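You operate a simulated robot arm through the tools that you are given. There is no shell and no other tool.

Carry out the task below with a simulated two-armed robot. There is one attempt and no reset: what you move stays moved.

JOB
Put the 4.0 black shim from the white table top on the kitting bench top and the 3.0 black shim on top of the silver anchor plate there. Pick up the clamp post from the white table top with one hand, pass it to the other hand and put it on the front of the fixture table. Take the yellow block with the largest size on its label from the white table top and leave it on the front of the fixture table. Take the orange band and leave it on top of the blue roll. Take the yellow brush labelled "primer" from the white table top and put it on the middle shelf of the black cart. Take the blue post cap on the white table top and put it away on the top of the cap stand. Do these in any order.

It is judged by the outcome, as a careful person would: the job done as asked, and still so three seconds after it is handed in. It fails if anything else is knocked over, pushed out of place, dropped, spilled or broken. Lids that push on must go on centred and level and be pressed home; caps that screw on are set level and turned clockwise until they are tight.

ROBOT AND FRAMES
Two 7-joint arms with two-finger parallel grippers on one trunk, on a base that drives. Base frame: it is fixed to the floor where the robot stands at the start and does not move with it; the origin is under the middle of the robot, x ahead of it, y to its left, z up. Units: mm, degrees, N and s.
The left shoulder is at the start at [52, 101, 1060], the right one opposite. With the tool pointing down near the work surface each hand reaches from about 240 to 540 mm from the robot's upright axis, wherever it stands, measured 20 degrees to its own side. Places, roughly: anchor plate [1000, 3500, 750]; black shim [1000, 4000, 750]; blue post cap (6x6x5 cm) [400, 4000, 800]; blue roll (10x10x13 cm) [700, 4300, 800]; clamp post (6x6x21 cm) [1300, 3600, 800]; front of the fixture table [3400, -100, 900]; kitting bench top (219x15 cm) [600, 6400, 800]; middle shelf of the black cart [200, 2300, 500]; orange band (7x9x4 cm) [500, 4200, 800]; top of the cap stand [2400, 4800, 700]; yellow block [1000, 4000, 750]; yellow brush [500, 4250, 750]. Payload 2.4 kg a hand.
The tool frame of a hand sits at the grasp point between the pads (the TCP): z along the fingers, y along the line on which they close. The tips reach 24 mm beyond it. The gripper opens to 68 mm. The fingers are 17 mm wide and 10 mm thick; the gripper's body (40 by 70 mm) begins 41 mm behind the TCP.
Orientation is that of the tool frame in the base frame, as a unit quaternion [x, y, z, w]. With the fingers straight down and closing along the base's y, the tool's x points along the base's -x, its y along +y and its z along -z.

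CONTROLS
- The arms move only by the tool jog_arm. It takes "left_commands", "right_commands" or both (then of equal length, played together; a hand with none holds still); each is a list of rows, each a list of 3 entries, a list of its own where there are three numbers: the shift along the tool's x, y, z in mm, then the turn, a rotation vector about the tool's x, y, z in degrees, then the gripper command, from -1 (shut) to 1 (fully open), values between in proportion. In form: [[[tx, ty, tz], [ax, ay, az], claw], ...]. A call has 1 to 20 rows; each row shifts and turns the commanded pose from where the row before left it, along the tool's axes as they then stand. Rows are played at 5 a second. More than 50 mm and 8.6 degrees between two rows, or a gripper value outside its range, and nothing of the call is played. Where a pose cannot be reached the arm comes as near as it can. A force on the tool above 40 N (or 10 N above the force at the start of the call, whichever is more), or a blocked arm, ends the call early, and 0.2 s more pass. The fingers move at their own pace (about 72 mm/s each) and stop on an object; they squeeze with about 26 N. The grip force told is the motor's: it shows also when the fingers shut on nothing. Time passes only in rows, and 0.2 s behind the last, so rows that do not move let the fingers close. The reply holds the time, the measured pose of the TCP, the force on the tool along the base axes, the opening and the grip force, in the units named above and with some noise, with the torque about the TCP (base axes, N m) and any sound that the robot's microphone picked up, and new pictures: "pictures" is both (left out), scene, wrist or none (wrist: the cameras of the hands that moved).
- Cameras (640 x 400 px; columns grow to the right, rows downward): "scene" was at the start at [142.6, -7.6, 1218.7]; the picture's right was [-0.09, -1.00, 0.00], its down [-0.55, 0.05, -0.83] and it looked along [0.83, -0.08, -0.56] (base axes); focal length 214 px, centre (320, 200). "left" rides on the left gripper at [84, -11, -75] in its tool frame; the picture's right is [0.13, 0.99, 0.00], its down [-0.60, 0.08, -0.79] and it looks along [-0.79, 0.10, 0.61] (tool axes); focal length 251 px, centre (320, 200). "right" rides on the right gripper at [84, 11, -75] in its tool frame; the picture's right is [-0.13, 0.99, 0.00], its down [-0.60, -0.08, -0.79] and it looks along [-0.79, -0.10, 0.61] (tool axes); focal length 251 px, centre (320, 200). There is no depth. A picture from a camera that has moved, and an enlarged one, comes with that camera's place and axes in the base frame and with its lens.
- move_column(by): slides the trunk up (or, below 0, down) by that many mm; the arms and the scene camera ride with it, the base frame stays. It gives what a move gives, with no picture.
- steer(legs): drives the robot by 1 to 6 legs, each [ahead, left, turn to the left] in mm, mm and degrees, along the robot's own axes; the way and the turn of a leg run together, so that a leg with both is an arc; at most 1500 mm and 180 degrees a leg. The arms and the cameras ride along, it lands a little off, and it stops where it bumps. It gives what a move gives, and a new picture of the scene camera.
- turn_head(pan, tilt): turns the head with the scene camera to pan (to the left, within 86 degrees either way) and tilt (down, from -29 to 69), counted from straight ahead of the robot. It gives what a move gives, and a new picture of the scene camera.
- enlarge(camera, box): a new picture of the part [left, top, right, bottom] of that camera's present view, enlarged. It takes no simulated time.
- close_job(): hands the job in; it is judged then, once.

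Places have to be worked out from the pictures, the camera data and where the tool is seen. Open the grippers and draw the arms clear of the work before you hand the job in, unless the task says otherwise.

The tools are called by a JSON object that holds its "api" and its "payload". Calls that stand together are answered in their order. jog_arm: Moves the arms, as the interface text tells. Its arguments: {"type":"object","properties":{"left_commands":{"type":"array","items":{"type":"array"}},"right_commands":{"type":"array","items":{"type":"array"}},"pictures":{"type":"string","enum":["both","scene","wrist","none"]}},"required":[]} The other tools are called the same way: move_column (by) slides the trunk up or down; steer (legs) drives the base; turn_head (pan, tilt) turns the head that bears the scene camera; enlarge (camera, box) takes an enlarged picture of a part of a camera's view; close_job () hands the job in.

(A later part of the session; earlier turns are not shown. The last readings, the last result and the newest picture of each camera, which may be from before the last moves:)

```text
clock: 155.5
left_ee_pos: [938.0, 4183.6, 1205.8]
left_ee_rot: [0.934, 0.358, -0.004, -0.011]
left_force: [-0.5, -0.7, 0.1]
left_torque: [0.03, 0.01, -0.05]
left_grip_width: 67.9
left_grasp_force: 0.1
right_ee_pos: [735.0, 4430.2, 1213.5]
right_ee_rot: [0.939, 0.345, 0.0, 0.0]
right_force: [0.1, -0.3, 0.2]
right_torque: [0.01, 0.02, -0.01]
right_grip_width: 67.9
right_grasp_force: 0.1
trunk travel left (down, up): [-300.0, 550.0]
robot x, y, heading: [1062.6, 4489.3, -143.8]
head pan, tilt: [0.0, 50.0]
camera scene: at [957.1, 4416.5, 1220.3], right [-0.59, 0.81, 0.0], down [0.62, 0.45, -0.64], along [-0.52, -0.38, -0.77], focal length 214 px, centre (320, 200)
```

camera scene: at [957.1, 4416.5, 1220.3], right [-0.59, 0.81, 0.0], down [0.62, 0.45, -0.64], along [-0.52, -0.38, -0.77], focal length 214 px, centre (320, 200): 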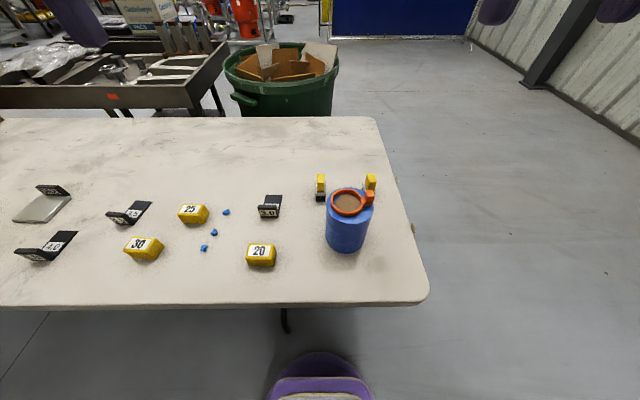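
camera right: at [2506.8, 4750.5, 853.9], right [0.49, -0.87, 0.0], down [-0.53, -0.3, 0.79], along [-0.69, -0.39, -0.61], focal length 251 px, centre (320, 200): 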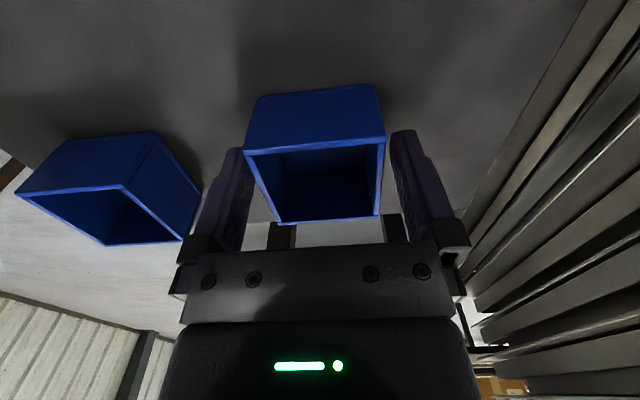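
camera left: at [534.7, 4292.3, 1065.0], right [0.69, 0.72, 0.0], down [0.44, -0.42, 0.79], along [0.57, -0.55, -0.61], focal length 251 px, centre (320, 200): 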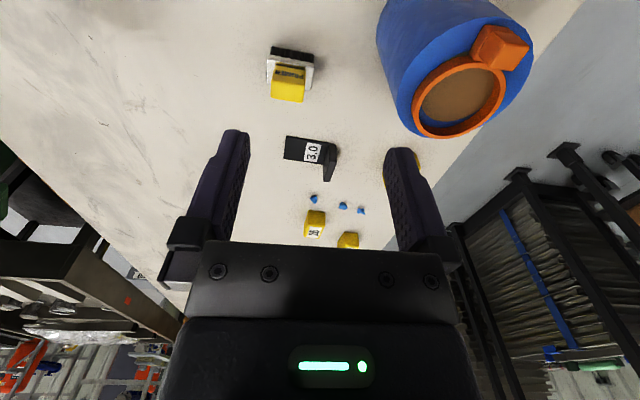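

Clear. I lower the trunk 200 mm to working height and look.

{"api": "move_column", "payload": {"by": -200}}

{"api": "turn_head", "payload": {"pan": 10, "tilt": 55}}

{"api": "enlarge", "payload": {"camera": "left", "box": [0, 0, 640, 400]}}

```text
clock: 157.7
left_ee_pos: [937.8, 4184.1, 1004.5]
left_ee_rot: [0.934, 0.358, -0.003, -0.012]
left_force: [-0.5, -0.3, -0.3]
left_torque: [0.04, -0.01, -0.01]
left_grip_width: 68.1
left_grasp_force: 0.1
right_ee_pos: [723.2, 4423.2, 1004.6]
right_ee_rot: [0.938, 0.347, 0.019, -0.004]
right_force: [0.8, 0.0, -1.1]
right_torque: [-0.01, 0.01, 0.0]
right_grip_width: 68.2
right_grasp_force: 0.2
trunk travel left (down, up): [-100.0, 750.0]
robot x, y, heading: [1059.3, 4489.9, -143.9]
head pan, tilt: [0.0, 50.0]
```

```text
clock: 158.4
left_ee_pos: [937.8, 4184.5, 1005.7]
left_ee_rot: [0.933, 0.359, -0.003, -0.012]
left_force: [0.8, -0.2, 0.2]
left_torque: [-0.01, 0.03, -0.01]
left_grip_width: 68.3
left_grasp_force: 0.1
right_ee_pos: [723.0, 4422.4, 1004.1]
right_ee_rot: [0.937, 0.348, 0.019, -0.005]
right_force: [-0.5, -0.6, -0.2]
right_torque: [0.01, 0.03, 0.0]
right_grip_width: 68.0
right_grasp_force: 0.1
trunk travel left (down, up): [-100.0, 750.0]
robot x, y, heading: [1060.6, 4494.0, -144.0]
head pan, tilt: [10.0, 55.0]
camera scene: at [926.0, 4378.4, 1009.4], right [-0.72, 0.69, 0.0], down [0.57, 0.59, -0.57], along [-0.4, -0.41, -0.82], focal length 214 px, centre (320, 200)
```

scene: 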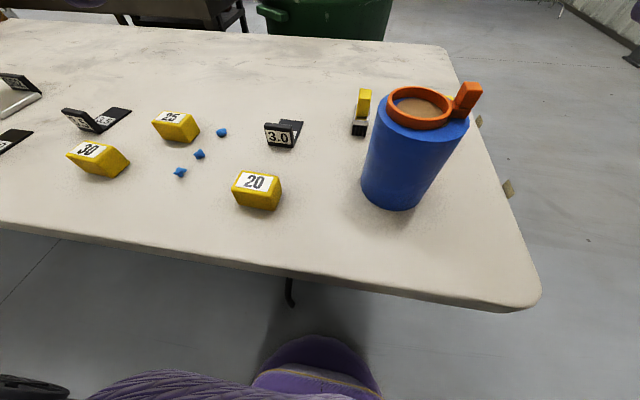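

```text
1.00 times, centred on (320, 200) of left (not enlarged: the box is as wide or as high as the picture)
camera zoom: at [994.4, 4246.6, 1080.5], right [0.76, -0.65, -0.02], down [-0.38, -0.48, 0.79], along [-0.53, -0.59, -0.61], focal length 251 px, centre (320, 200)
```

zoom: 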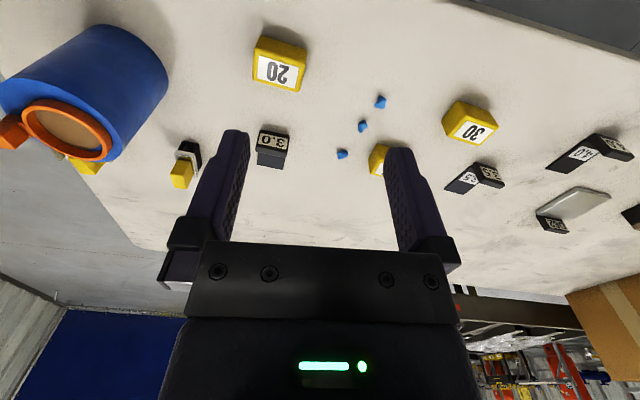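

Shim 3.0's tab is at about (758, 4098), facing me. I bring the left hand above it.

{"api": "jog_arm", "payload": {"left_commands": [[[-32, -9.3, 22], [0, 0, 0.7], 1], [[-32, -9.3, 22], [0, 0, 0.7], 1], [[-32, -9.3, 22], [0, 0, 0.7], 1], [[-32, -9.3, 22], [0, 0, 0.7], 1], [[-32, -9.3, 22], [0, 0, 0.7], 1], [[-31.5, -9.3, 22], [0, 0, 0.3], 1], [[0, 0, 0], [0, 0, 0], 1]], "pictures": "both"}}

{"api": "enlarge", "payload": {"camera": "left", "box": [200, 0, 440, 160]}}

```text
clock: 160.0
left_ee_pos: [777.8, 4102.7, 870.3]
left_ee_rot: [0.944, 0.328, -0.004, -0.011]
left_force: [0.0, 0.1, -0.3]
left_torque: [-0.02, -0.02, -0.04]
left_grip_width: 68.1
left_grasp_force: 0.0
left hand out of reach, approached as far as the arm can: row 6
right_ee_pos: [723.0, 4422.8, 1004.0]
right_ee_rot: [0.937, 0.347, 0.019, -0.006]
right_force: [-0.5, 0.1, 0.6]
right_torque: [0.02, 0.0, 0.01]
right_grip_width: 68.0
right_grasp_force: 0.0
trunk travel left (down, up): [-100.0, 750.0]
robot x, y, heading: [1057.1, 4491.1, -144.1]
head pan, tilt: [10.0, 55.0]
camera scene: at [926.0, 4378.4, 1009.4], right [-0.72, 0.69, 0.0], down [0.57, 0.59, -0.57], along [-0.4, -0.41, -0.82], focal length 214 px, centre (320, 200)
camera left: at [838.2, 4162.2, 945.3], right [0.71, -0.7, -0.02], down [-0.41, -0.45, 0.79], along [-0.56, -0.56, -0.61], focal length 251 px, centre (320, 200)
```

scene: 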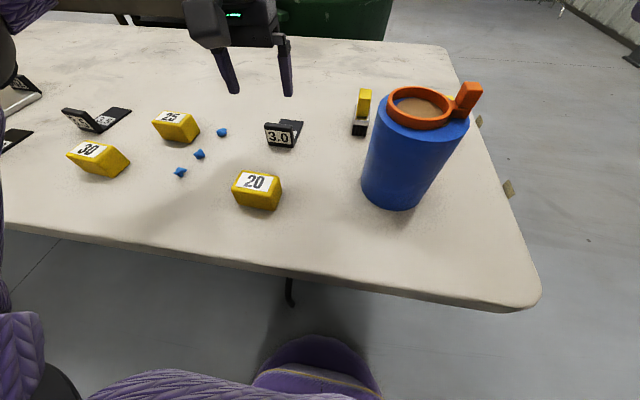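
left: 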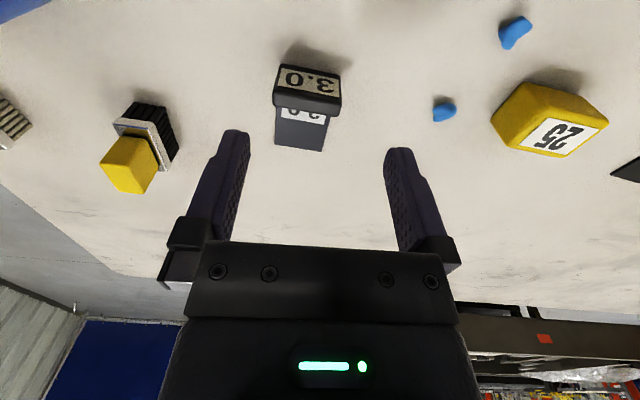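

```text
2.50 times, centred on (320, 80) of left
camera zoom: at [838.2, 4162.2, 945.3], right [0.71, -0.7, -0.02], down [-0.41, -0.45, 0.79], along [-0.56, -0.56, -0.61], focal length 629 px, centre (320, 500)
```

zoom: 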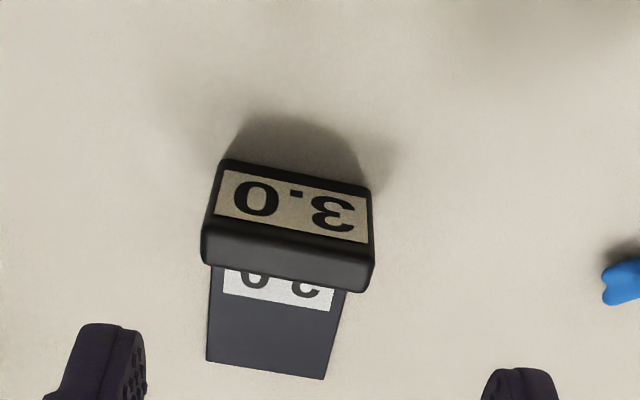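

The tab is 22 mm ahead and 8 mm right of the TCP, and the arm is near its reach limit, so I drive the base 20 mm forward and re-align the hand.

{"api": "steer", "payload": {"legs": [[20, 0, 0]]}}

{"api": "jog_arm", "payload": {"left_commands": [[[-2, -8, 20], [-1.3, 0, 3.3], 1], [[0, 0, 25], [0, 0, 0], 1], [[0, 0, 0], [0, 0, 0], 1]], "pictures": "wrist"}}

{"api": "enlarge", "payload": {"camera": "left", "box": [200, 0, 440, 160]}}

```text
clock: 160.8
left_ee_pos: [760.0, 4091.5, 869.6]
left_ee_rot: [0.945, 0.327, -0.003, -0.012]
left_force: [-0.4, -0.1, 0.7]
left_torque: [0.02, 0.01, -0.01]
left_grip_width: 68.0
left_grasp_force: 0.0
right_ee_pos: [706.1, 4409.7, 1005.1]
right_ee_rot: [0.938, 0.346, 0.019, -0.005]
right_force: [0.2, 0.3, -0.1]
right_torque: [-0.02, 0.03, -0.04]
right_grip_width: 68.0
right_grasp_force: 0.1
trunk travel left (down, up): [-100.0, 750.0]
robot x, y, heading: [1038.8, 4481.2, -143.9]
head pan, tilt: [10.0, 55.0]
camera scene: at [909.3, 4366.3, 1009.4], right [-0.72, 0.69, 0.0], down [0.57, 0.59, -0.57], along [-0.4, -0.41, -0.82], focal length 214 px, centre (320, 200)
```

scene: 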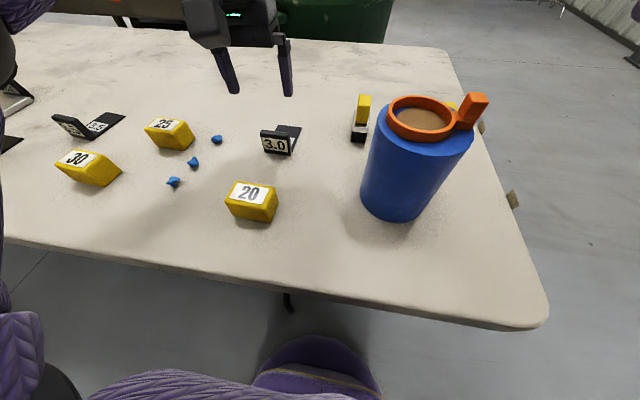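

```text
clock: 161.6
left_ee_pos: [753.7, 4096.6, 825.5]
left_ee_rot: [0.954, 0.3, 0.0, 0.0]
left_force: [0.2, 0.3, 0.0]
left_torque: [0.02, 0.03, 0.04]
left_grip_width: 68.0
left_grasp_force: 0.1
right_ee_pos: [707.3, 4410.7, 1003.6]
right_ee_rot: [0.938, 0.346, 0.02, -0.005]
right_force: [0.1, -0.5, 0.5]
right_torque: [-0.04, 0.01, -0.02]
right_grip_width: 68.0
right_grasp_force: 0.1
trunk travel left (down, up): [-100.0, 750.0]
robot x, y, heading: [1043.5, 4482.3, -143.6]
head pan, tilt: [10.0, 55.0]
camera left: at [816.7, 4153.2, 899.4], right [0.67, -0.74, 0.0], down [-0.45, -0.41, 0.79], along [-0.59, -0.53, -0.61], focal length 251 px, centre (320, 200)
```

left: 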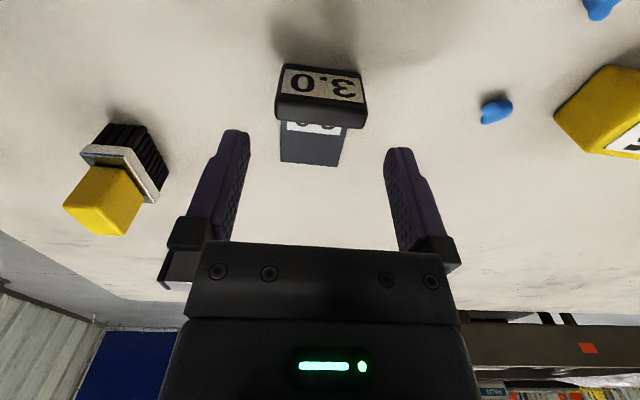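

```text
2.50 times, centred on (320, 80) of left
camera zoom: at [816.7, 4153.2, 899.4], right [0.67, -0.74, 0.0], down [-0.45, -0.41, 0.79], along [-0.59, -0.53, -0.61], focal length 629 px, centre (320, 500)
```

zoom: 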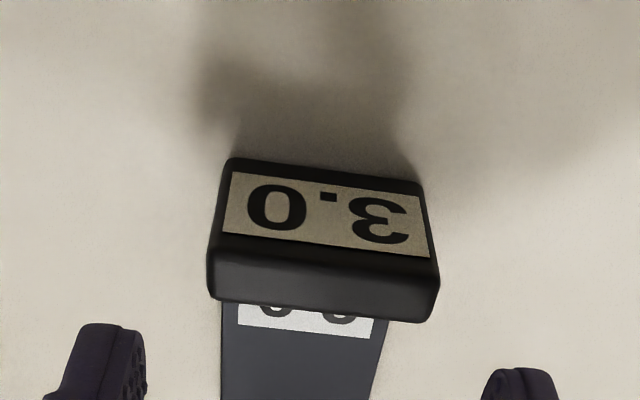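

Aligned: the tab is centred between the fingers. I descend to z ≈ 768 and close on the tab.

{"api": "jog_arm", "payload": {"left_commands": [[[2, 0, 25], [0, 0, 1], 1], [[0, 0, 22], [0, 0, 0], 1], [[0, 0, 10.5], [0, 0, 0], 1], [[0, 0, 0], [0, 0, 0], 1], [[0, 0, 0], [0, 0, 0], -1], [[0, 0, 0], [0, 0, 0], -1], [[0, 0, 0], [0, 0, 0], -1]], "pictures": "both"}}

```text
clock: 163.2
left_ee_pos: [754.4, 4098.1, 767.5]
left_ee_rot: [0.957, 0.291, -0.001, 0.0]
left_force: [-0.3, 0.5, -0.2]
left_torque: [-0.02, -0.05, 0.0]
left_grip_width: 49.6
left_grasp_force: 25.5
right_ee_pos: [705.7, 4410.6, 1003.9]
right_ee_rot: [0.938, 0.346, 0.02, -0.005]
right_force: [0.3, 1.0, 0.4]
right_torque: [0.02, -0.02, -0.02]
right_grip_width: 67.9
right_grasp_force: 0.1
trunk travel left (down, up): [-100.0, 750.0]
robot x, y, heading: [1043.8, 4476.0, -143.9]
head pan, tilt: [10.0, 55.0]
camera scene: at [909.3, 4366.3, 1009.4], right [-0.72, 0.69, 0.0], down [0.57, 0.59, -0.57], along [-0.4, -0.41, -0.82], focal length 214 px, centre (320, 200)
camera left: at [819.1, 4153.7, 842.2], right [0.66, -0.75, 0.0], down [-0.46, -0.4, 0.79], along [-0.6, -0.52, -0.61], focal length 251 px, centre (320, 200)
```

scene: 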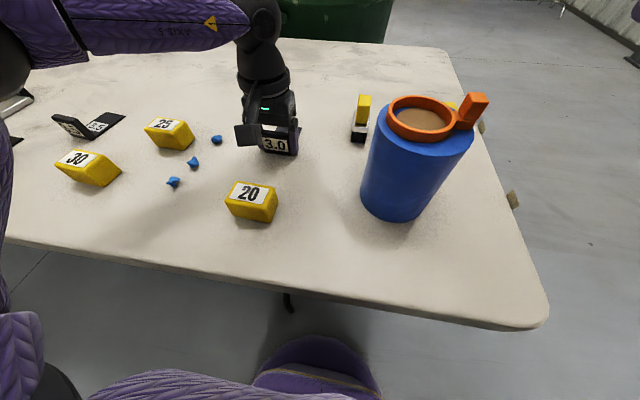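
left: 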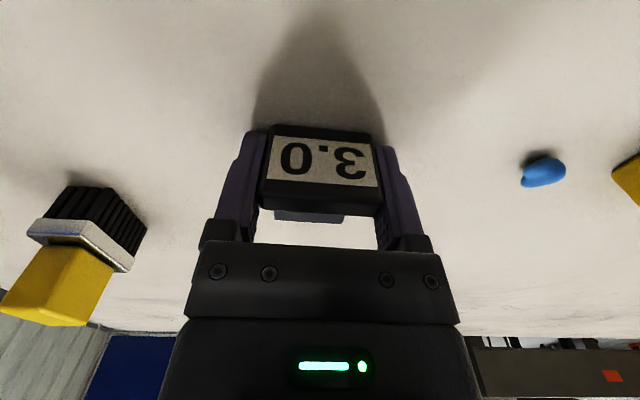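

Shim 3.0 gripped (49.6 mm). I lift it and check its attitude.

{"api": "jog_arm", "payload": {"left_commands": [[[0, 0, -10], [0, 0, 0], -1], [[0, 0, -20], [0, 0, 0], -1], [[0, 0, -30], [0, 0, 0], -1], [[0, 0, -30], [0, 0, 0], -1], [[0, 0, 0], [0, 0, 0], -1]], "pictures": "both"}}

```text
clock: 164.4
left_ee_pos: [756.4, 4095.8, 856.6]
left_ee_rot: [0.956, 0.293, 0.0, -0.001]
left_force: [0.2, 0.0, -1.1]
left_torque: [-0.01, -0.05, 0.01]
left_grip_width: 49.7
left_grasp_force: 25.7
right_ee_pos: [706.3, 4409.7, 1003.9]
right_ee_rot: [0.938, 0.346, 0.019, -0.006]
right_force: [0.2, -1.4, 0.8]
right_torque: [0.01, 0.02, 0.02]
right_grip_width: 68.1
right_grasp_force: 0.0
trunk travel left (down, up): [-100.0, 750.0]
robot x, y, heading: [1040.0, 4479.4, -144.0]
head pan, tilt: [10.0, 55.0]
camera scene: at [909.2, 4366.3, 1009.4], right [-0.72, 0.69, 0.0], down [0.57, 0.59, -0.57], along [-0.4, -0.41, -0.82], focal length 214 px, centre (320, 200)
camera left: at [820.7, 4152.1, 931.8], right [0.66, -0.75, 0.0], down [-0.46, -0.4, 0.79], along [-0.6, -0.52, -0.61], focal length 251 px, centre (320, 200)
```

scene: 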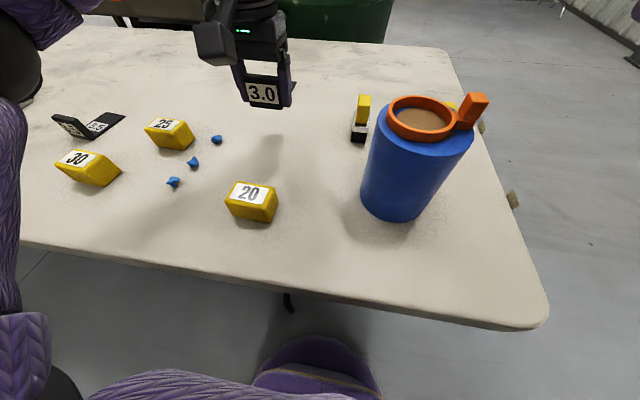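
left: 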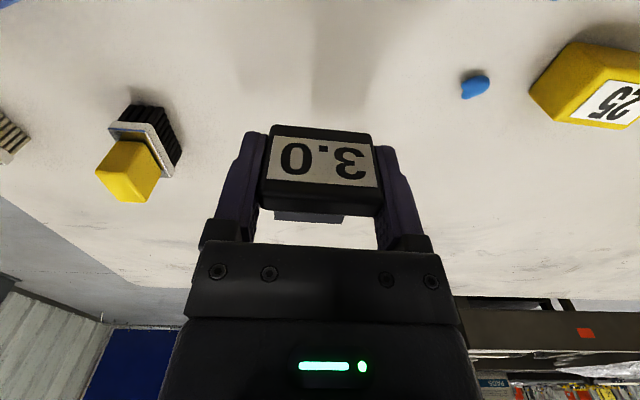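

The shim is held firmly and level. The tall clamp post stands close to the anchor plate and would be in my left arm's way, so I'll first take the post with the right hand. I raise the trunk, back off and drive left along the table.

{"api": "move_column", "payload": {"by": 230}}

{"api": "steer", "payload": {"legs": [[-130, 0, 0], [0, 930, 0]]}}

{"api": "turn_head", "payload": {"pan": 0, "tilt": 50}}

```text
clock: 166.8
left_ee_pos: [793.9, 4122.6, 1156.6]
left_ee_rot: [0.953, 0.29, -0.086, 0.029]
left_force: [0.2, 0.0, -0.7]
left_torque: [0.0, -0.01, 0.01]
left_grip_width: 49.8
left_grasp_force: 26.3
right_ee_pos: [705.2, 4409.5, 1234.4]
right_ee_rot: [0.938, 0.347, 0.02, -0.005]
right_force: [-0.3, -0.2, 0.6]
right_torque: [-0.03, -0.01, -0.01]
right_grip_width: 67.9
right_grasp_force: 0.0
trunk travel left (down, up): [-330.0, 520.0]
robot x, y, heading: [1044.7, 4475.4, -144.0]
head pan, tilt: [10.0, 55.0]
```

```text
clock: 172.6
left_ee_pos: [1437.3, 3444.4, 1157.8]
left_ee_rot: [0.955, 0.282, -0.087, 0.028]
left_force: [-0.5, -0.3, -1.1]
left_torque: [0.0, 0.0, 0.0]
left_grip_width: 49.4
left_grasp_force: 26.3
right_ee_pos: [1355.2, 3732.3, 1234.1]
right_ee_rot: [0.941, 0.338, 0.02, -0.006]
right_force: [0.5, 0.4, 0.3]
right_torque: [0.01, -0.03, -0.01]
right_grip_width: 68.1
right_grasp_force: 0.0
trunk travel left (down, up): [-330.0, 520.0]
robot x, y, heading: [1690.2, 3796.4, -144.8]
head pan, tilt: [10.0, 55.0]
camera scene: at [1606.1, 3719.0, 1244.2], right [-0.71, 0.71, 0.0], down [0.58, 0.58, -0.57], along [-0.4, -0.41, -0.82], focal length 214 px, centre (320, 200)
```

scene: 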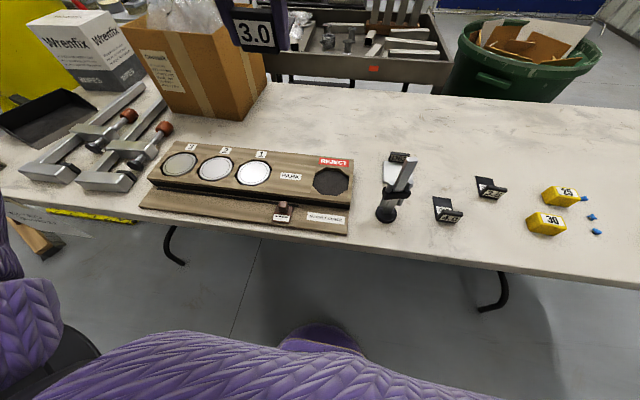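

```text
clock: 173.3
left_ee_pos: [1436.5, 3443.2, 1156.5]
left_ee_rot: [0.955, 0.282, -0.087, 0.028]
left_force: [-0.7, -0.2, -1.1]
left_torque: [0.01, 0.0, 0.01]
left_grip_width: 49.7
left_grasp_force: 25.6
right_ee_pos: [1355.2, 3732.6, 1234.2]
right_ee_rot: [0.941, 0.339, 0.02, -0.005]
right_force: [0.3, 0.3, 0.2]
right_torque: [0.0, 0.03, 0.01]
right_grip_width: 67.9
right_grasp_force: 0.1
trunk travel left (down, up): [-330.0, 520.0]
robot x, y, heading: [1693.0, 3794.8, -144.9]
head pan, tilt: [0.0, 50.0]
camera scene: at [1594.0, 3725.9, 1250.7], right [-0.58, 0.82, 0.0], down [0.63, 0.44, -0.64], along [-0.53, -0.37, -0.77], focal length 214 px, centre (320, 200)
```

scene: 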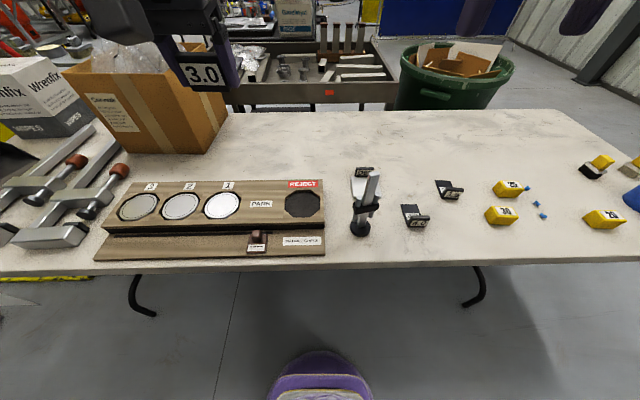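

I see the post, the anchor plate and the tray. I enlarge to study the post.

{"api": "enlarge", "payload": {"camera": "scene", "box": [310, 140, 450, 250]}}

{"api": "enlarge", "payload": {"camera": "right", "box": [0, 0, 640, 400]}}

```text
3.64 times, centred on (380, 195) of scene
camera zoom: at [1594.0, 3725.9, 1250.7], right [-0.58, 0.82, 0.0], down [0.63, 0.44, -0.64], along [-0.53, -0.37, -0.77], focal length 780 px, centre (102, 218)
```

zoom: 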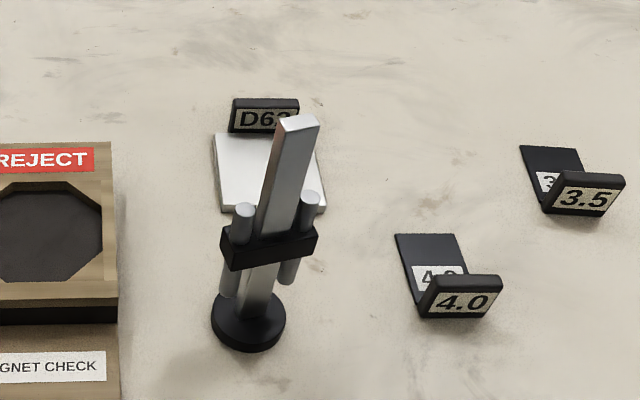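

```text
1.00 times, centred on (320, 200) of right (not enlarged: the box is as wide or as high as the picture)
camera zoom: at [1424.2, 3776.0, 1311.9], right [0.53, -0.85, 0.0], down [-0.54, -0.34, 0.77], along [-0.65, -0.41, -0.64], focal length 251 px, centre (320, 200)
```

zoom: 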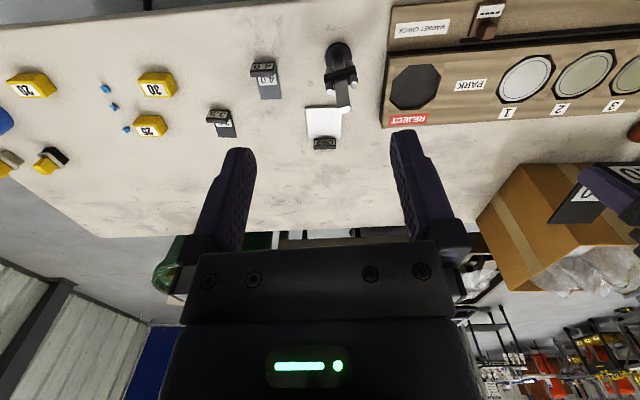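

The post's top is at about z 948, 439 mm ahead and 110 mm right of my axis, turned roughly 18° counter-clockwise. I bring the right hand above its top, levelled and turned to match.

{"api": "jog_arm", "payload": {"right_commands": [[[-25, 6, 35], [0, -2.4, -3.5], 1], [[-25, 6, 35], [0, 0, -3.5], 1], [[-25, 7, 35], [0, 0, -3], 1], [[-25, 7, 35], [0, 0, -3], 1], [[-28, 7, 35], [0, 0, 0], 1], [[0, 0, 35], [0, 0, 0], 1], [[0, 0, 0], [0, 0, 0], 1]], "pictures": "both"}}

{"api": "enlarge", "payload": {"camera": "right", "box": [200, 0, 440, 160]}}

```text
clock: 174.9
left_ee_pos: [1437.1, 3442.2, 1156.6]
left_ee_rot: [0.955, 0.282, -0.087, 0.028]
left_force: [0.2, -0.5, -0.9]
left_torque: [-0.01, -0.01, 0.01]
left_grip_width: 49.6
left_grasp_force: 25.7
right_ee_pos: [1292.3, 3618.3, 1025.3]
right_ee_rot: [0.897, 0.443, 0.0, 0.004]
right_force: [1.2, -0.1, 0.3]
right_torque: [0.0, 0.02, -0.01]
right_grip_width: 68.3
right_grasp_force: 0.1
trunk travel left (down, up): [-330.0, 520.0]
robot x, y, heading: [1691.4, 3794.3, -144.8]
head pan, tilt: [0.0, 50.0]
camera scene: at [1593.9, 3726.0, 1250.7], right [-0.57, 0.82, 0.0], down [0.63, 0.44, -0.64], along [-0.53, -0.37, -0.77], focal length 214 px, centre (320, 200)
camera right: at [1352.1, 3679.5, 1099.2], right [0.71, -0.7, 0.01], down [-0.43, -0.43, 0.79], along [-0.56, -0.57, -0.61], focal length 251 px, centre (320, 200)
```

scene: 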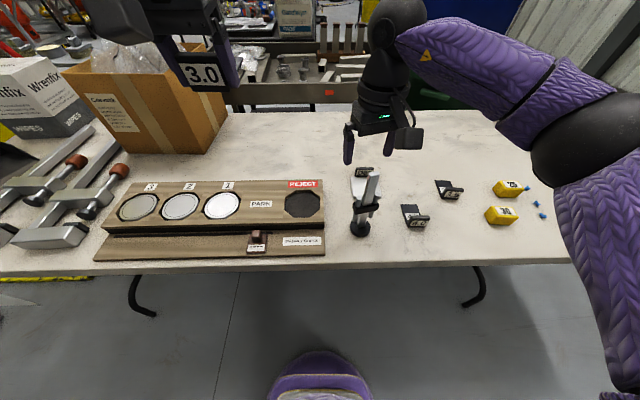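
right: 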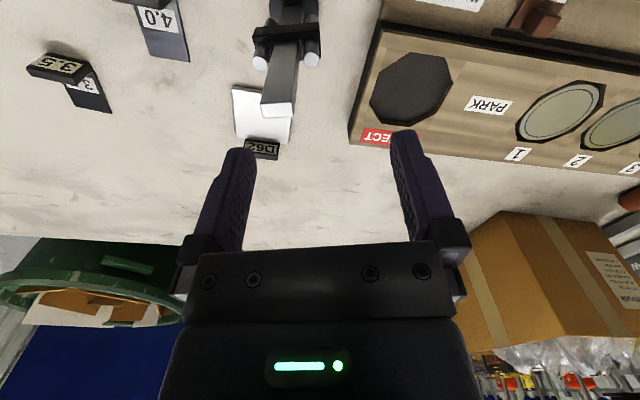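

```text
2.50 times, centred on (320, 80) of right
camera zoom: at [1352.1, 3679.5, 1099.2], right [0.71, -0.7, 0.01], down [-0.43, -0.43, 0.79], along [-0.56, -0.57, -0.61], focal length 629 px, centre (320, 500)
```

zoom: 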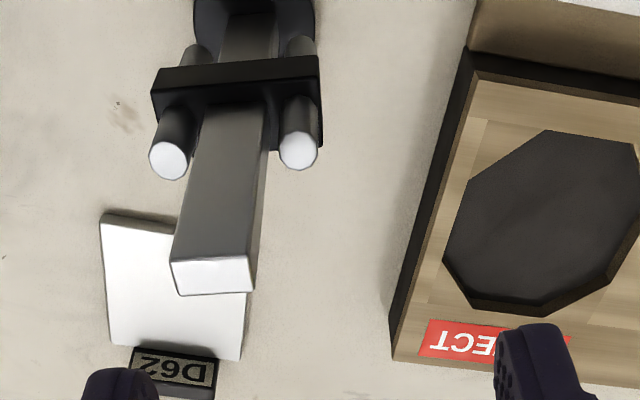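

The shaft is a 20 × 10 mm bar; its centre is 10 mm ahead and 29 mm right of the TCP, and the side pins end at about z 878. I centre the hand, descend to z ≈ 942 and close on the top of the shaft.

{"api": "jog_arm", "payload": {"right_commands": [[[-5, -15, 0], [0, 0, -3.5], 1], [[-5, -14.4, 0], [0, 0, 0], 1], [[0, 0, 30], [0, 0, 0], 1], [[0, 0, 20], [0, 0, 0], 1], [[0, 0, 0], [0, 0, 0], 1]], "pictures": "both"}}

{"api": "enlarge", "payload": {"camera": "right", "box": [200, 40, 440, 200]}}

```text
clock: 176.1
left_ee_pos: [1436.5, 3444.3, 1157.5]
left_ee_rot: [0.955, 0.282, -0.087, 0.028]
left_force: [-0.9, -0.2, -1.6]
left_torque: [0.07, 0.02, 0.0]
left_grip_width: 49.9
left_grasp_force: 26.3
right_ee_pos: [1261.6, 3625.5, 973.4]
right_ee_rot: [0.883, 0.47, -0.001, 0.003]
right_force: [0.5, 0.5, 0.3]
right_torque: [-0.03, 0.0, -0.01]
right_grip_width: 68.1
right_grasp_force: 0.0
trunk travel left (down, up): [-330.0, 520.0]
robot x, y, heading: [1689.5, 3798.6, -144.9]
head pan, tilt: [0.0, 50.0]
camera scene: at [1593.9, 3725.9, 1250.7], right [-0.57, 0.82, 0.0], down [0.63, 0.44, -0.64], along [-0.53, -0.37, -0.77], focal length 214 px, centre (320, 200)
camera right: at [1317.5, 3690.0, 1047.8], right [0.75, -0.66, 0.01], down [-0.4, -0.45, 0.79], along [-0.52, -0.6, -0.61], focal length 251 px, centre (320, 200)
```

scene: 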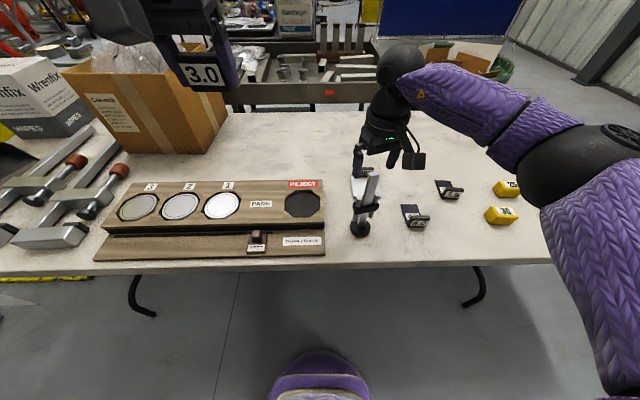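
right: 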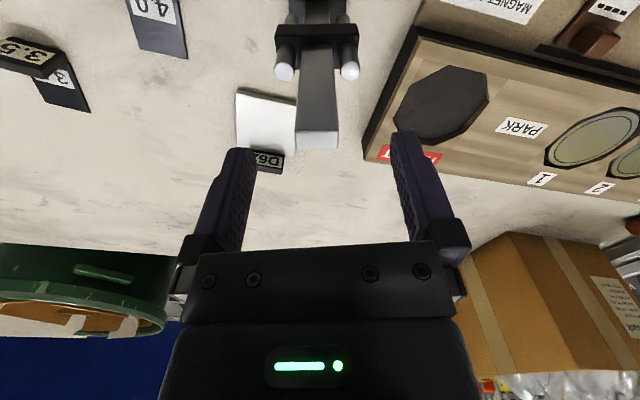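

```text
2.50 times, centred on (320, 120) of right
camera zoom: at [1317.5, 3690.0, 1047.8], right [0.75, -0.66, 0.01], down [-0.4, -0.45, 0.79], along [-0.52, -0.6, -0.61], focal length 629 px, centre (320, 400)
```

zoom: 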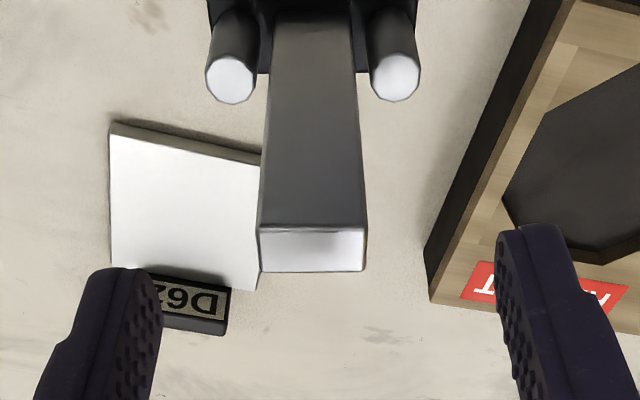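

Laterally centred. I go 20 mm lower and check the height and fore-aft position again.

{"api": "jog_arm", "payload": {"right_commands": [[[0, -0.5, 20], [0, 0, 0], 1], [[0, 0, 0], [0, 0, 0], 1]], "pictures": "wrist"}}

{"api": "enlarge", "payload": {"camera": "right", "box": [200, 60, 440, 220]}}

{"api": "enlarge", "payload": {"camera": "scene", "box": [300, 80, 460, 250]}}

```text
clock: 176.7
left_ee_pos: [1436.3, 3442.8, 1157.3]
left_ee_rot: [0.955, 0.283, -0.087, 0.028]
left_force: [0.5, 0.0, -1.2]
left_torque: [-0.01, 0.01, 0.0]
left_grip_width: 49.7
left_grasp_force: 26.3
right_ee_pos: [1260.4, 3625.4, 953.9]
right_ee_rot: [0.882, 0.471, -0.001, 0.003]
right_force: [-0.4, -0.4, 1.0]
right_torque: [0.01, 0.0, -0.01]
right_grip_width: 68.1
right_grasp_force: 0.0
trunk travel left (down, up): [-330.0, 520.0]
robot x, y, heading: [1689.5, 3795.0, -145.0]
head pan, tilt: [0.0, 50.0]
camera right: at [1317.7, 3690.0, 1028.0], right [0.75, -0.66, 0.01], down [-0.4, -0.45, 0.79], along [-0.52, -0.6, -0.61], focal length 251 px, centre (320, 200)
```

right: 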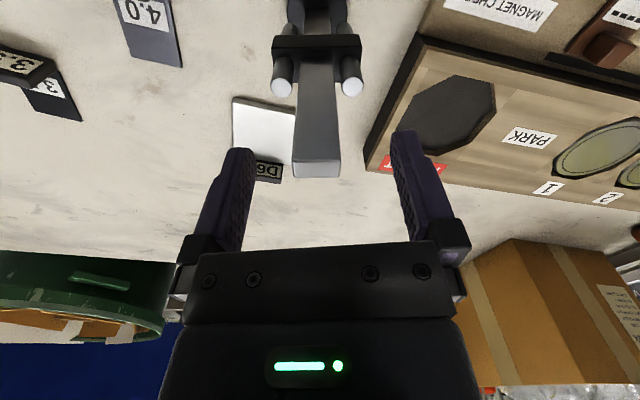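

```text
2.50 times, centred on (320, 140) of right
camera zoom: at [1317.7, 3690.0, 1028.0], right [0.75, -0.66, 0.01], down [-0.4, -0.45, 0.79], along [-0.52, -0.6, -0.61], focal length 629 px, centre (320, 350)
```

zoom: 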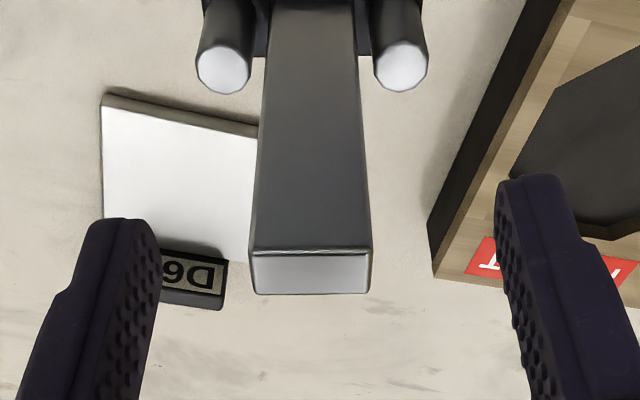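

```text
2.35 times, centred on (380, 165) of scene
camera zoom: at [1593.9, 3725.9, 1250.7], right [-0.57, 0.82, 0.0], down [0.63, 0.44, -0.64], along [-0.53, -0.37, -0.77], focal length 505 px, centre (179, 282)
```

zoom: 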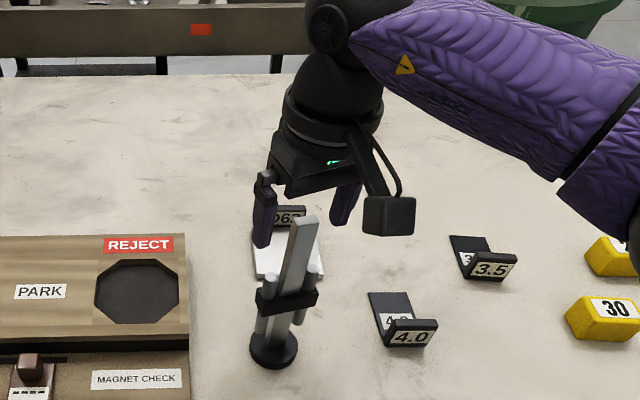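

The shaft's top is at z ≈ 945 and centred. I go down 15 mm and close.

{"api": "jog_arm", "payload": {"right_commands": [[[0, -0.5, 15], [0, 0, 0], 1], [[0, 0, 0], [0, 0, 0], 1], [[0, 0, 0], [0, 0, 0], -1], [[0, 0, 0], [0, 0, 0], -1], [[0, 0, 0], [0, 0, 0], -1], [[0, 0, 0], [0, 0, 0], -1]], "pictures": "wrist"}}

```text
clock: 178.1
left_ee_pos: [1437.9, 3443.9, 1158.1]
left_ee_rot: [0.955, 0.283, -0.087, 0.029]
left_force: [-0.7, 0.6, -0.6]
left_torque: [0.02, -0.01, 0.01]
left_grip_width: 49.7
left_grasp_force: 26.1
right_ee_pos: [1262.6, 3625.9, 938.4]
right_ee_rot: [0.883, 0.47, -0.001, 0.003]
right_force: [-0.7, 1.0, 0.5]
right_torque: [0.21, 0.25, -0.07]
right_grip_width: 21.9
right_grasp_force: 25.5
trunk travel left (down, up): [-330.0, 520.0]
robot x, y, heading: [1690.0, 3792.6, -145.1]
head pan, tilt: [0.0, 50.0]
camera right: at [1317.7, 3690.9, 1012.5], right [0.75, -0.66, 0.01], down [-0.4, -0.45, 0.79], along [-0.52, -0.6, -0.61], focal length 251 px, centre (320, 200)
```

right: 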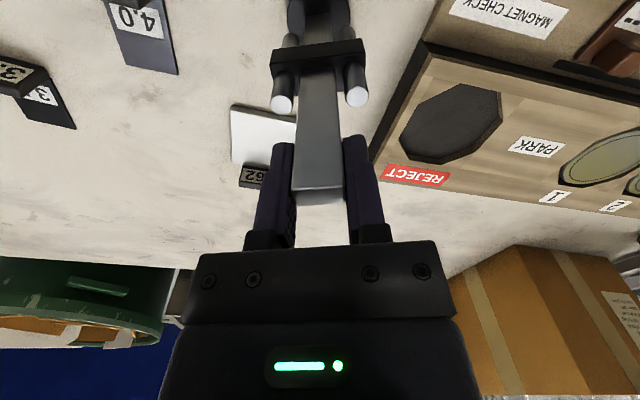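

The post is gripped (21.9 mm). I lift it gently and read its weight.

{"api": "jog_arm", "payload": {"right_commands": [[[0, 0, -8], [0, 0, 0], -1], [[0, 0, -15], [0, 0, 0], -1], [[0, 0, -20], [0, 0, 0], -1], [[0, 0, 0], [0, 0, 0], -1]], "pictures": "both"}}

```text
clock: 179.1
left_ee_pos: [1436.0, 3443.2, 1158.2]
left_ee_rot: [0.955, 0.283, -0.085, 0.029]
left_force: [0.3, 0.9, -2.1]
left_torque: [0.01, -0.02, 0.02]
left_grip_width: 49.8
left_grasp_force: 26.4
right_ee_pos: [1261.0, 3626.5, 982.5]
right_ee_rot: [0.883, 0.47, 0.0, 0.004]
right_force: [0.8, -0.8, -5.4]
right_torque: [0.0, 0.01, -0.02]
right_grip_width: 22.1
right_grasp_force: 26.5
trunk travel left (down, up): [-330.0, 520.0]
robot x, y, heading: [1693.0, 3796.6, -144.8]
head pan, tilt: [0.0, 50.0]
camera scene: at [1593.6, 3725.8, 1250.6], right [-0.57, 0.82, 0.0], down [0.63, 0.44, -0.64], along [-0.53, -0.37, -0.77], focal length 214 px, centre (320, 200)
camera right: at [1317.3, 3691.0, 1055.8], right [0.75, -0.66, 0.01], down [-0.4, -0.45, 0.79], along [-0.52, -0.6, -0.61], focal length 251 px, centre (320, 200)
```

scene: 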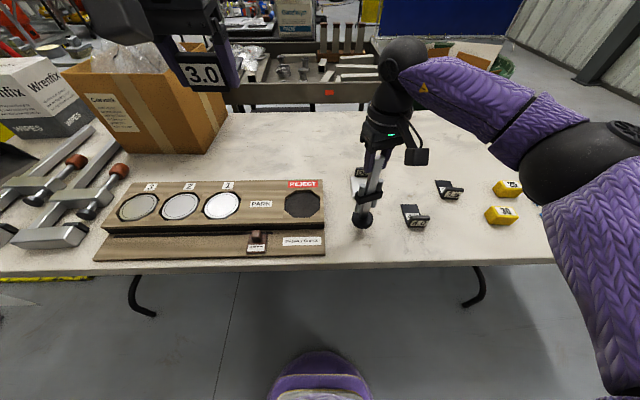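
right: 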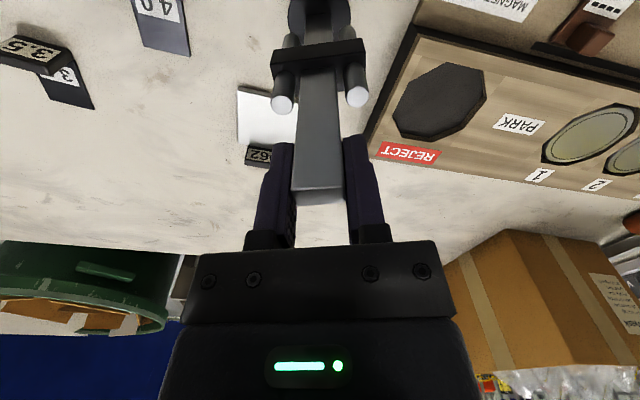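

The post weighs about 0.55 kg and hangs steady. I raise it high and draw it in toward me, so the left hand can work below.

{"api": "jog_arm", "payload": {"right_commands": [[[0, 0, -36], [0, 0, 0], -1], [[0, 0, -36], [0, 0, 0], -1], [[20, 2, -36], [0, 0, 0], -1], [[25, 2, -36], [0, 0, 0], -1], [[25, 2, -36], [0, 0, 0], -1], [[25, 2, -36], [0, 0, 0], -1], [[25, 2, -34], [0, 0, 0], -1], [[25, 2, 0], [0, 0, 0], -1], [[0, 0, 0], [0, 0, 0], -1]], "pictures": "both"}}

```text
clock: 181.1
left_ee_pos: [1437.8, 3443.8, 1157.1]
left_ee_rot: [0.955, 0.282, -0.087, 0.029]
left_force: [0.7, 0.2, -0.9]
left_torque: [0.0, 0.03, -0.01]
left_grip_width: 49.8
left_grasp_force: 25.7
right_ee_pos: [1352.8, 3741.1, 1230.3]
right_ee_rot: [0.882, 0.471, 0.0, 0.003]
right_force: [-0.2, 0.1, -4.5]
right_torque: [-0.01, -0.01, -0.01]
right_grip_width: 21.7
right_grasp_force: 25.9
trunk travel left (down, up): [-330.0, 520.0]
robot x, y, heading: [1692.3, 3794.8, -145.2]
head pan, tilt: [0.0, 50.0]
camera scene: at [1593.7, 3725.9, 1250.6], right [-0.57, 0.82, 0.0], down [0.63, 0.44, -0.64], along [-0.53, -0.37, -0.77], focal length 214 px, centre (320, 200)
camera right: at [1407.9, 3805.5, 1304.7], right [0.75, -0.66, 0.01], down [-0.4, -0.45, 0.79], along [-0.52, -0.6, -0.61], focal length 251 px, centre (320, 200)
```

scene: 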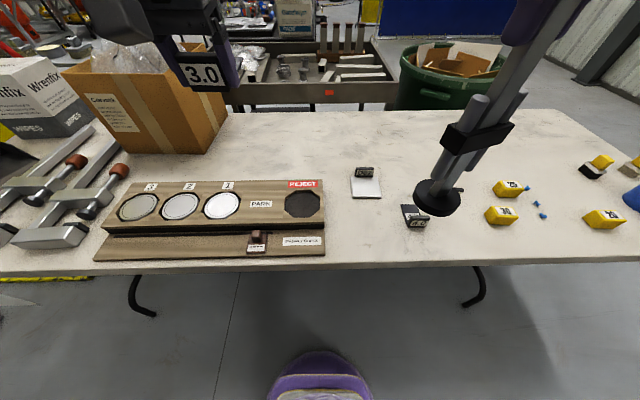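
right: 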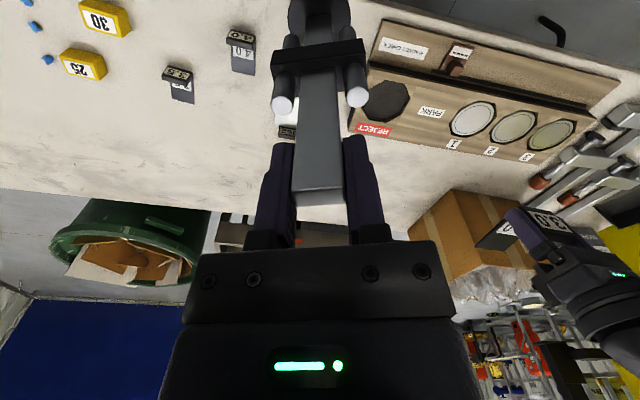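

The anchor plate is now clear. I drive 297 mm right and 105 mm ahead so the plate comes into the left hand's sector.

{"api": "steer", "payload": {"legs": [[0, -297, 0], [105, 0, 0]]}}

{"api": "move_column", "payload": {"by": -100}}

{"api": "turn_head", "payload": {"pan": 12, "tilt": 52}}

```text
clock: 183.9
left_ee_pos: [1179.3, 3626.3, 1157.4]
left_ee_rot: [0.954, 0.285, -0.087, 0.029]
left_force: [0.1, 0.2, -0.8]
left_torque: [0.01, 0.01, -0.01]
left_grip_width: 49.7
left_grasp_force: 25.8
right_ee_pos: [1094.3, 3922.6, 1229.5]
right_ee_rot: [0.881, 0.473, 0.0, 0.003]
right_force: [0.4, -0.1, -4.7]
right_torque: [0.0, -0.01, -0.02]
right_grip_width: 21.8
right_grasp_force: 25.9
trunk travel left (down, up): [-330.0, 520.0]
robot x, y, heading: [1434.8, 3980.7, -144.5]
head pan, tilt: [0.0, 50.0]
camera scene: at [1334.5, 3908.8, 1250.5], right [-0.58, 0.81, 0.0], down [0.62, 0.44, -0.64], along [-0.52, -0.37, -0.77], focal length 214 px, centre (320, 200)
```

scene: 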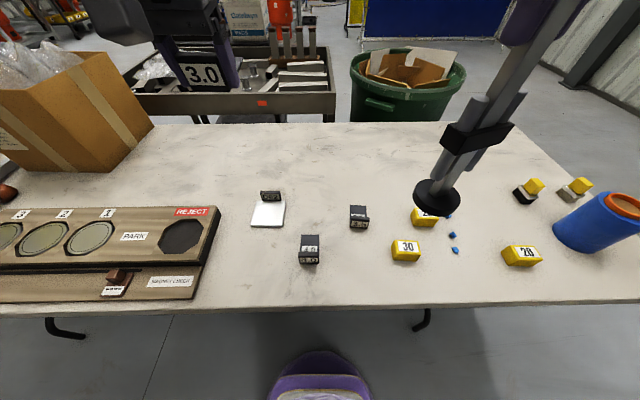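

```text
clock: 185.2
left_ee_pos: [1179.5, 3625.6, 1057.4]
left_ee_rot: [0.954, 0.286, -0.087, 0.028]
left_force: [0.3, -0.3, -1.5]
left_torque: [0.0, -0.03, 0.02]
left_grip_width: 49.7
left_grasp_force: 25.7
right_ee_pos: [1093.5, 3924.3, 1130.4]
right_ee_rot: [0.881, 0.473, -0.001, 0.002]
right_force: [-0.1, 0.1, -5.0]
right_torque: [-0.01, 0.02, -0.02]
right_grip_width: 21.8
right_grasp_force: 25.6
trunk travel left (down, up): [-230.0, 619.0]
robot x, y, heading: [1432.0, 3979.8, -144.7]
head pan, tilt: [0.0, 50.0]
```

```text
clock: 186.0
left_ee_pos: [1180.2, 3627.1, 1056.9]
left_ee_rot: [0.954, 0.286, -0.086, 0.028]
left_force: [-0.7, 0.4, -1.2]
left_torque: [-0.03, -0.02, 0.02]
left_grip_width: 49.7
left_grasp_force: 25.8
right_ee_pos: [1093.7, 3922.6, 1130.8]
right_ee_rot: [0.881, 0.472, -0.001, 0.004]
right_force: [0.4, -0.1, -4.2]
right_torque: [0.0, 0.02, 0.01]
right_grip_width: 21.9
right_grasp_force: 25.9
trunk travel left (down, up): [-230.0, 619.0]
robot x, y, heading: [1432.7, 3979.4, -144.9]
head pan, tilt: [12.0, 52.0]
camera scene: at [1329.6, 3886.1, 1146.6], right [-0.74, 0.68, 0.0], down [0.53, 0.58, -0.62], along [-0.42, -0.45, -0.79], focal length 214 px, centre (320, 200)
```

scene: 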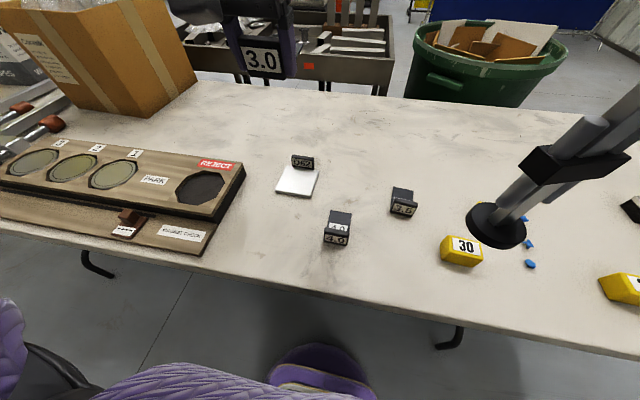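

I enlarge the anchor plate from the current view to place it accurately.

{"api": "enlarge", "payload": {"camera": "scene", "box": [230, 130, 390, 260]}}

{"api": "enlarge", "payload": {"camera": "left", "box": [0, 0, 640, 400]}}

```text
3.08 times, centred on (310, 195) of scene
camera zoom: at [1329.6, 3886.1, 1146.6], right [-0.74, 0.68, 0.0], down [0.53, 0.58, -0.62], along [-0.42, -0.45, -0.79], focal length 660 px, centre (351, 215)
```

zoom: 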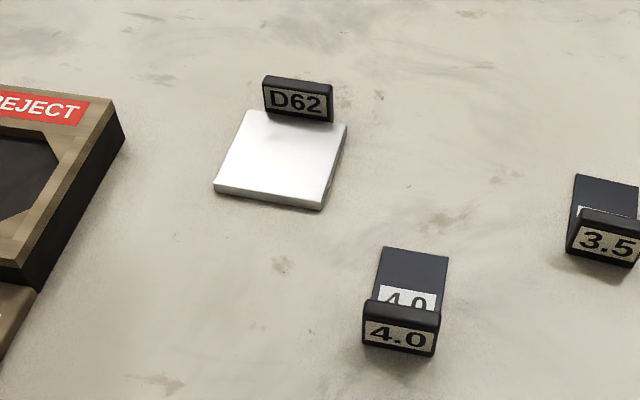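

```text
1.00 times, centred on (320, 200) of left (not enlarged: the box is as wide or as high as the picture)
camera zoom: at [1254.3, 3687.9, 1115.4], right [0.65, -0.76, -0.02], down [-0.34, -0.31, 0.89], along [-0.68, -0.57, -0.46], focal length 251 px, centre (320, 200)
```

zoom: 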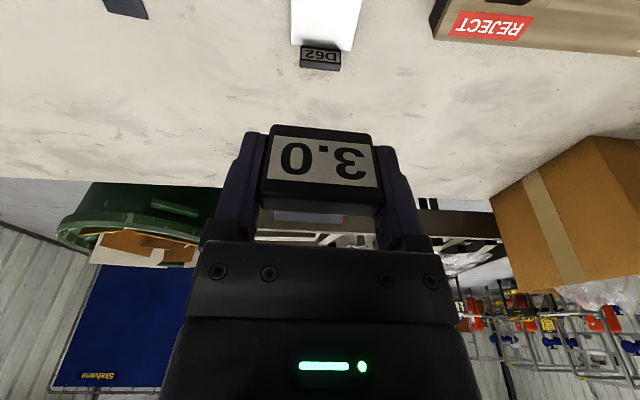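

The anchor plate is 86 × 90 mm, heading ≈ −146°, near-edge midpoint ≈ (1152, 3597). I lower the trunk 100 mm more, level the left hand and bring the shim over the plate.

{"api": "move_column", "payload": {"by": -100}}

{"api": "jog_arm", "payload": {"left_commands": [[[0, 0, 0], [0, 5.2, 0], -1], [[0, 0, 0], [0, 5.2, 0], -1], [[-16, 3, 15], [0, 0, 0], -1], [[-16, 3, 25], [0, 0, 0], -1], [[-16, 3.5, 35], [0, 0, 0], -1], [[0, 0, 25], [0, 0, 0], -1], [[0, 0, 0], [0, 0, 0], -1]], "pictures": "both"}}

```text
clock: 187.3
left_ee_pos: [1178.8, 3626.0, 957.5]
left_ee_rot: [0.954, 0.286, -0.087, 0.029]
left_force: [-0.5, -1.0, -0.6]
left_torque: [-0.01, 0.0, 0.0]
left_grip_width: 49.5
left_grasp_force: 26.3
right_ee_pos: [1093.2, 3923.1, 1030.0]
right_ee_rot: [0.881, 0.473, 0.0, 0.004]
right_force: [0.5, 0.7, -4.5]
right_torque: [-0.01, 0.0, 0.01]
right_grip_width: 21.8
right_grasp_force: 26.1
trunk travel left (down, up): [-130.0, 720.0]
robot x, y, heading: [1434.2, 3979.0, -144.6]
head pan, tilt: [12.0, 52.0]
```

```text
clock: 188.9
left_ee_pos: [1148.9, 3592.0, 855.8]
left_ee_rot: [0.958, 0.287, 0.001, 0.002]
left_force: [-0.5, 1.1, -0.5]
left_torque: [-0.02, -0.02, -0.03]
left_grip_width: 49.9
left_grasp_force: 25.6
left hand out of reach, approached as far as the arm can: row 4
right_ee_pos: [1094.0, 3923.0, 1030.0]
right_ee_rot: [0.881, 0.473, 0.0, 0.003]
right_force: [-0.8, -0.3, -4.3]
right_torque: [-0.01, 0.03, 0.0]
right_grip_width: 21.8
right_grasp_force: 26.1
trunk travel left (down, up): [-130.0, 720.0]
robot x, y, heading: [1432.7, 3978.8, -144.7]
head pan, tilt: [12.0, 52.0]
camera scene: at [1306.6, 3869.7, 1044.2], right [-0.74, 0.68, 0.0], down [0.53, 0.58, -0.62], along [-0.42, -0.45, -0.79], focal length 214 px, centre (320, 200)
camera left: at [1213.0, 3646.6, 930.7], right [0.65, -0.76, 0.01], down [-0.46, -0.39, 0.79], along [-0.6, -0.52, -0.61], focal length 251 px, centre (320, 200)
```

scene: 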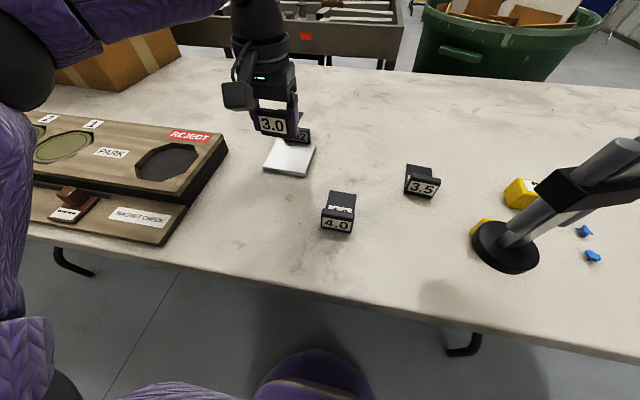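
left: 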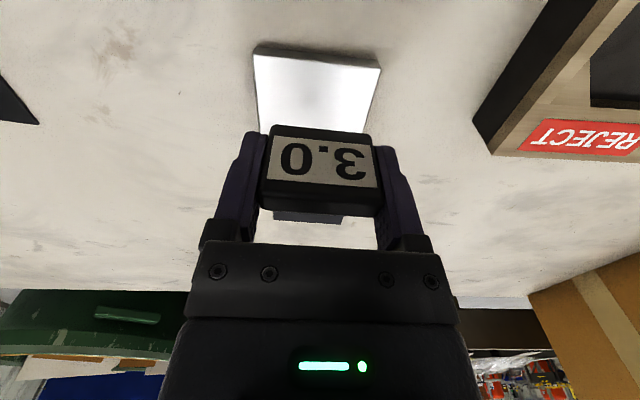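

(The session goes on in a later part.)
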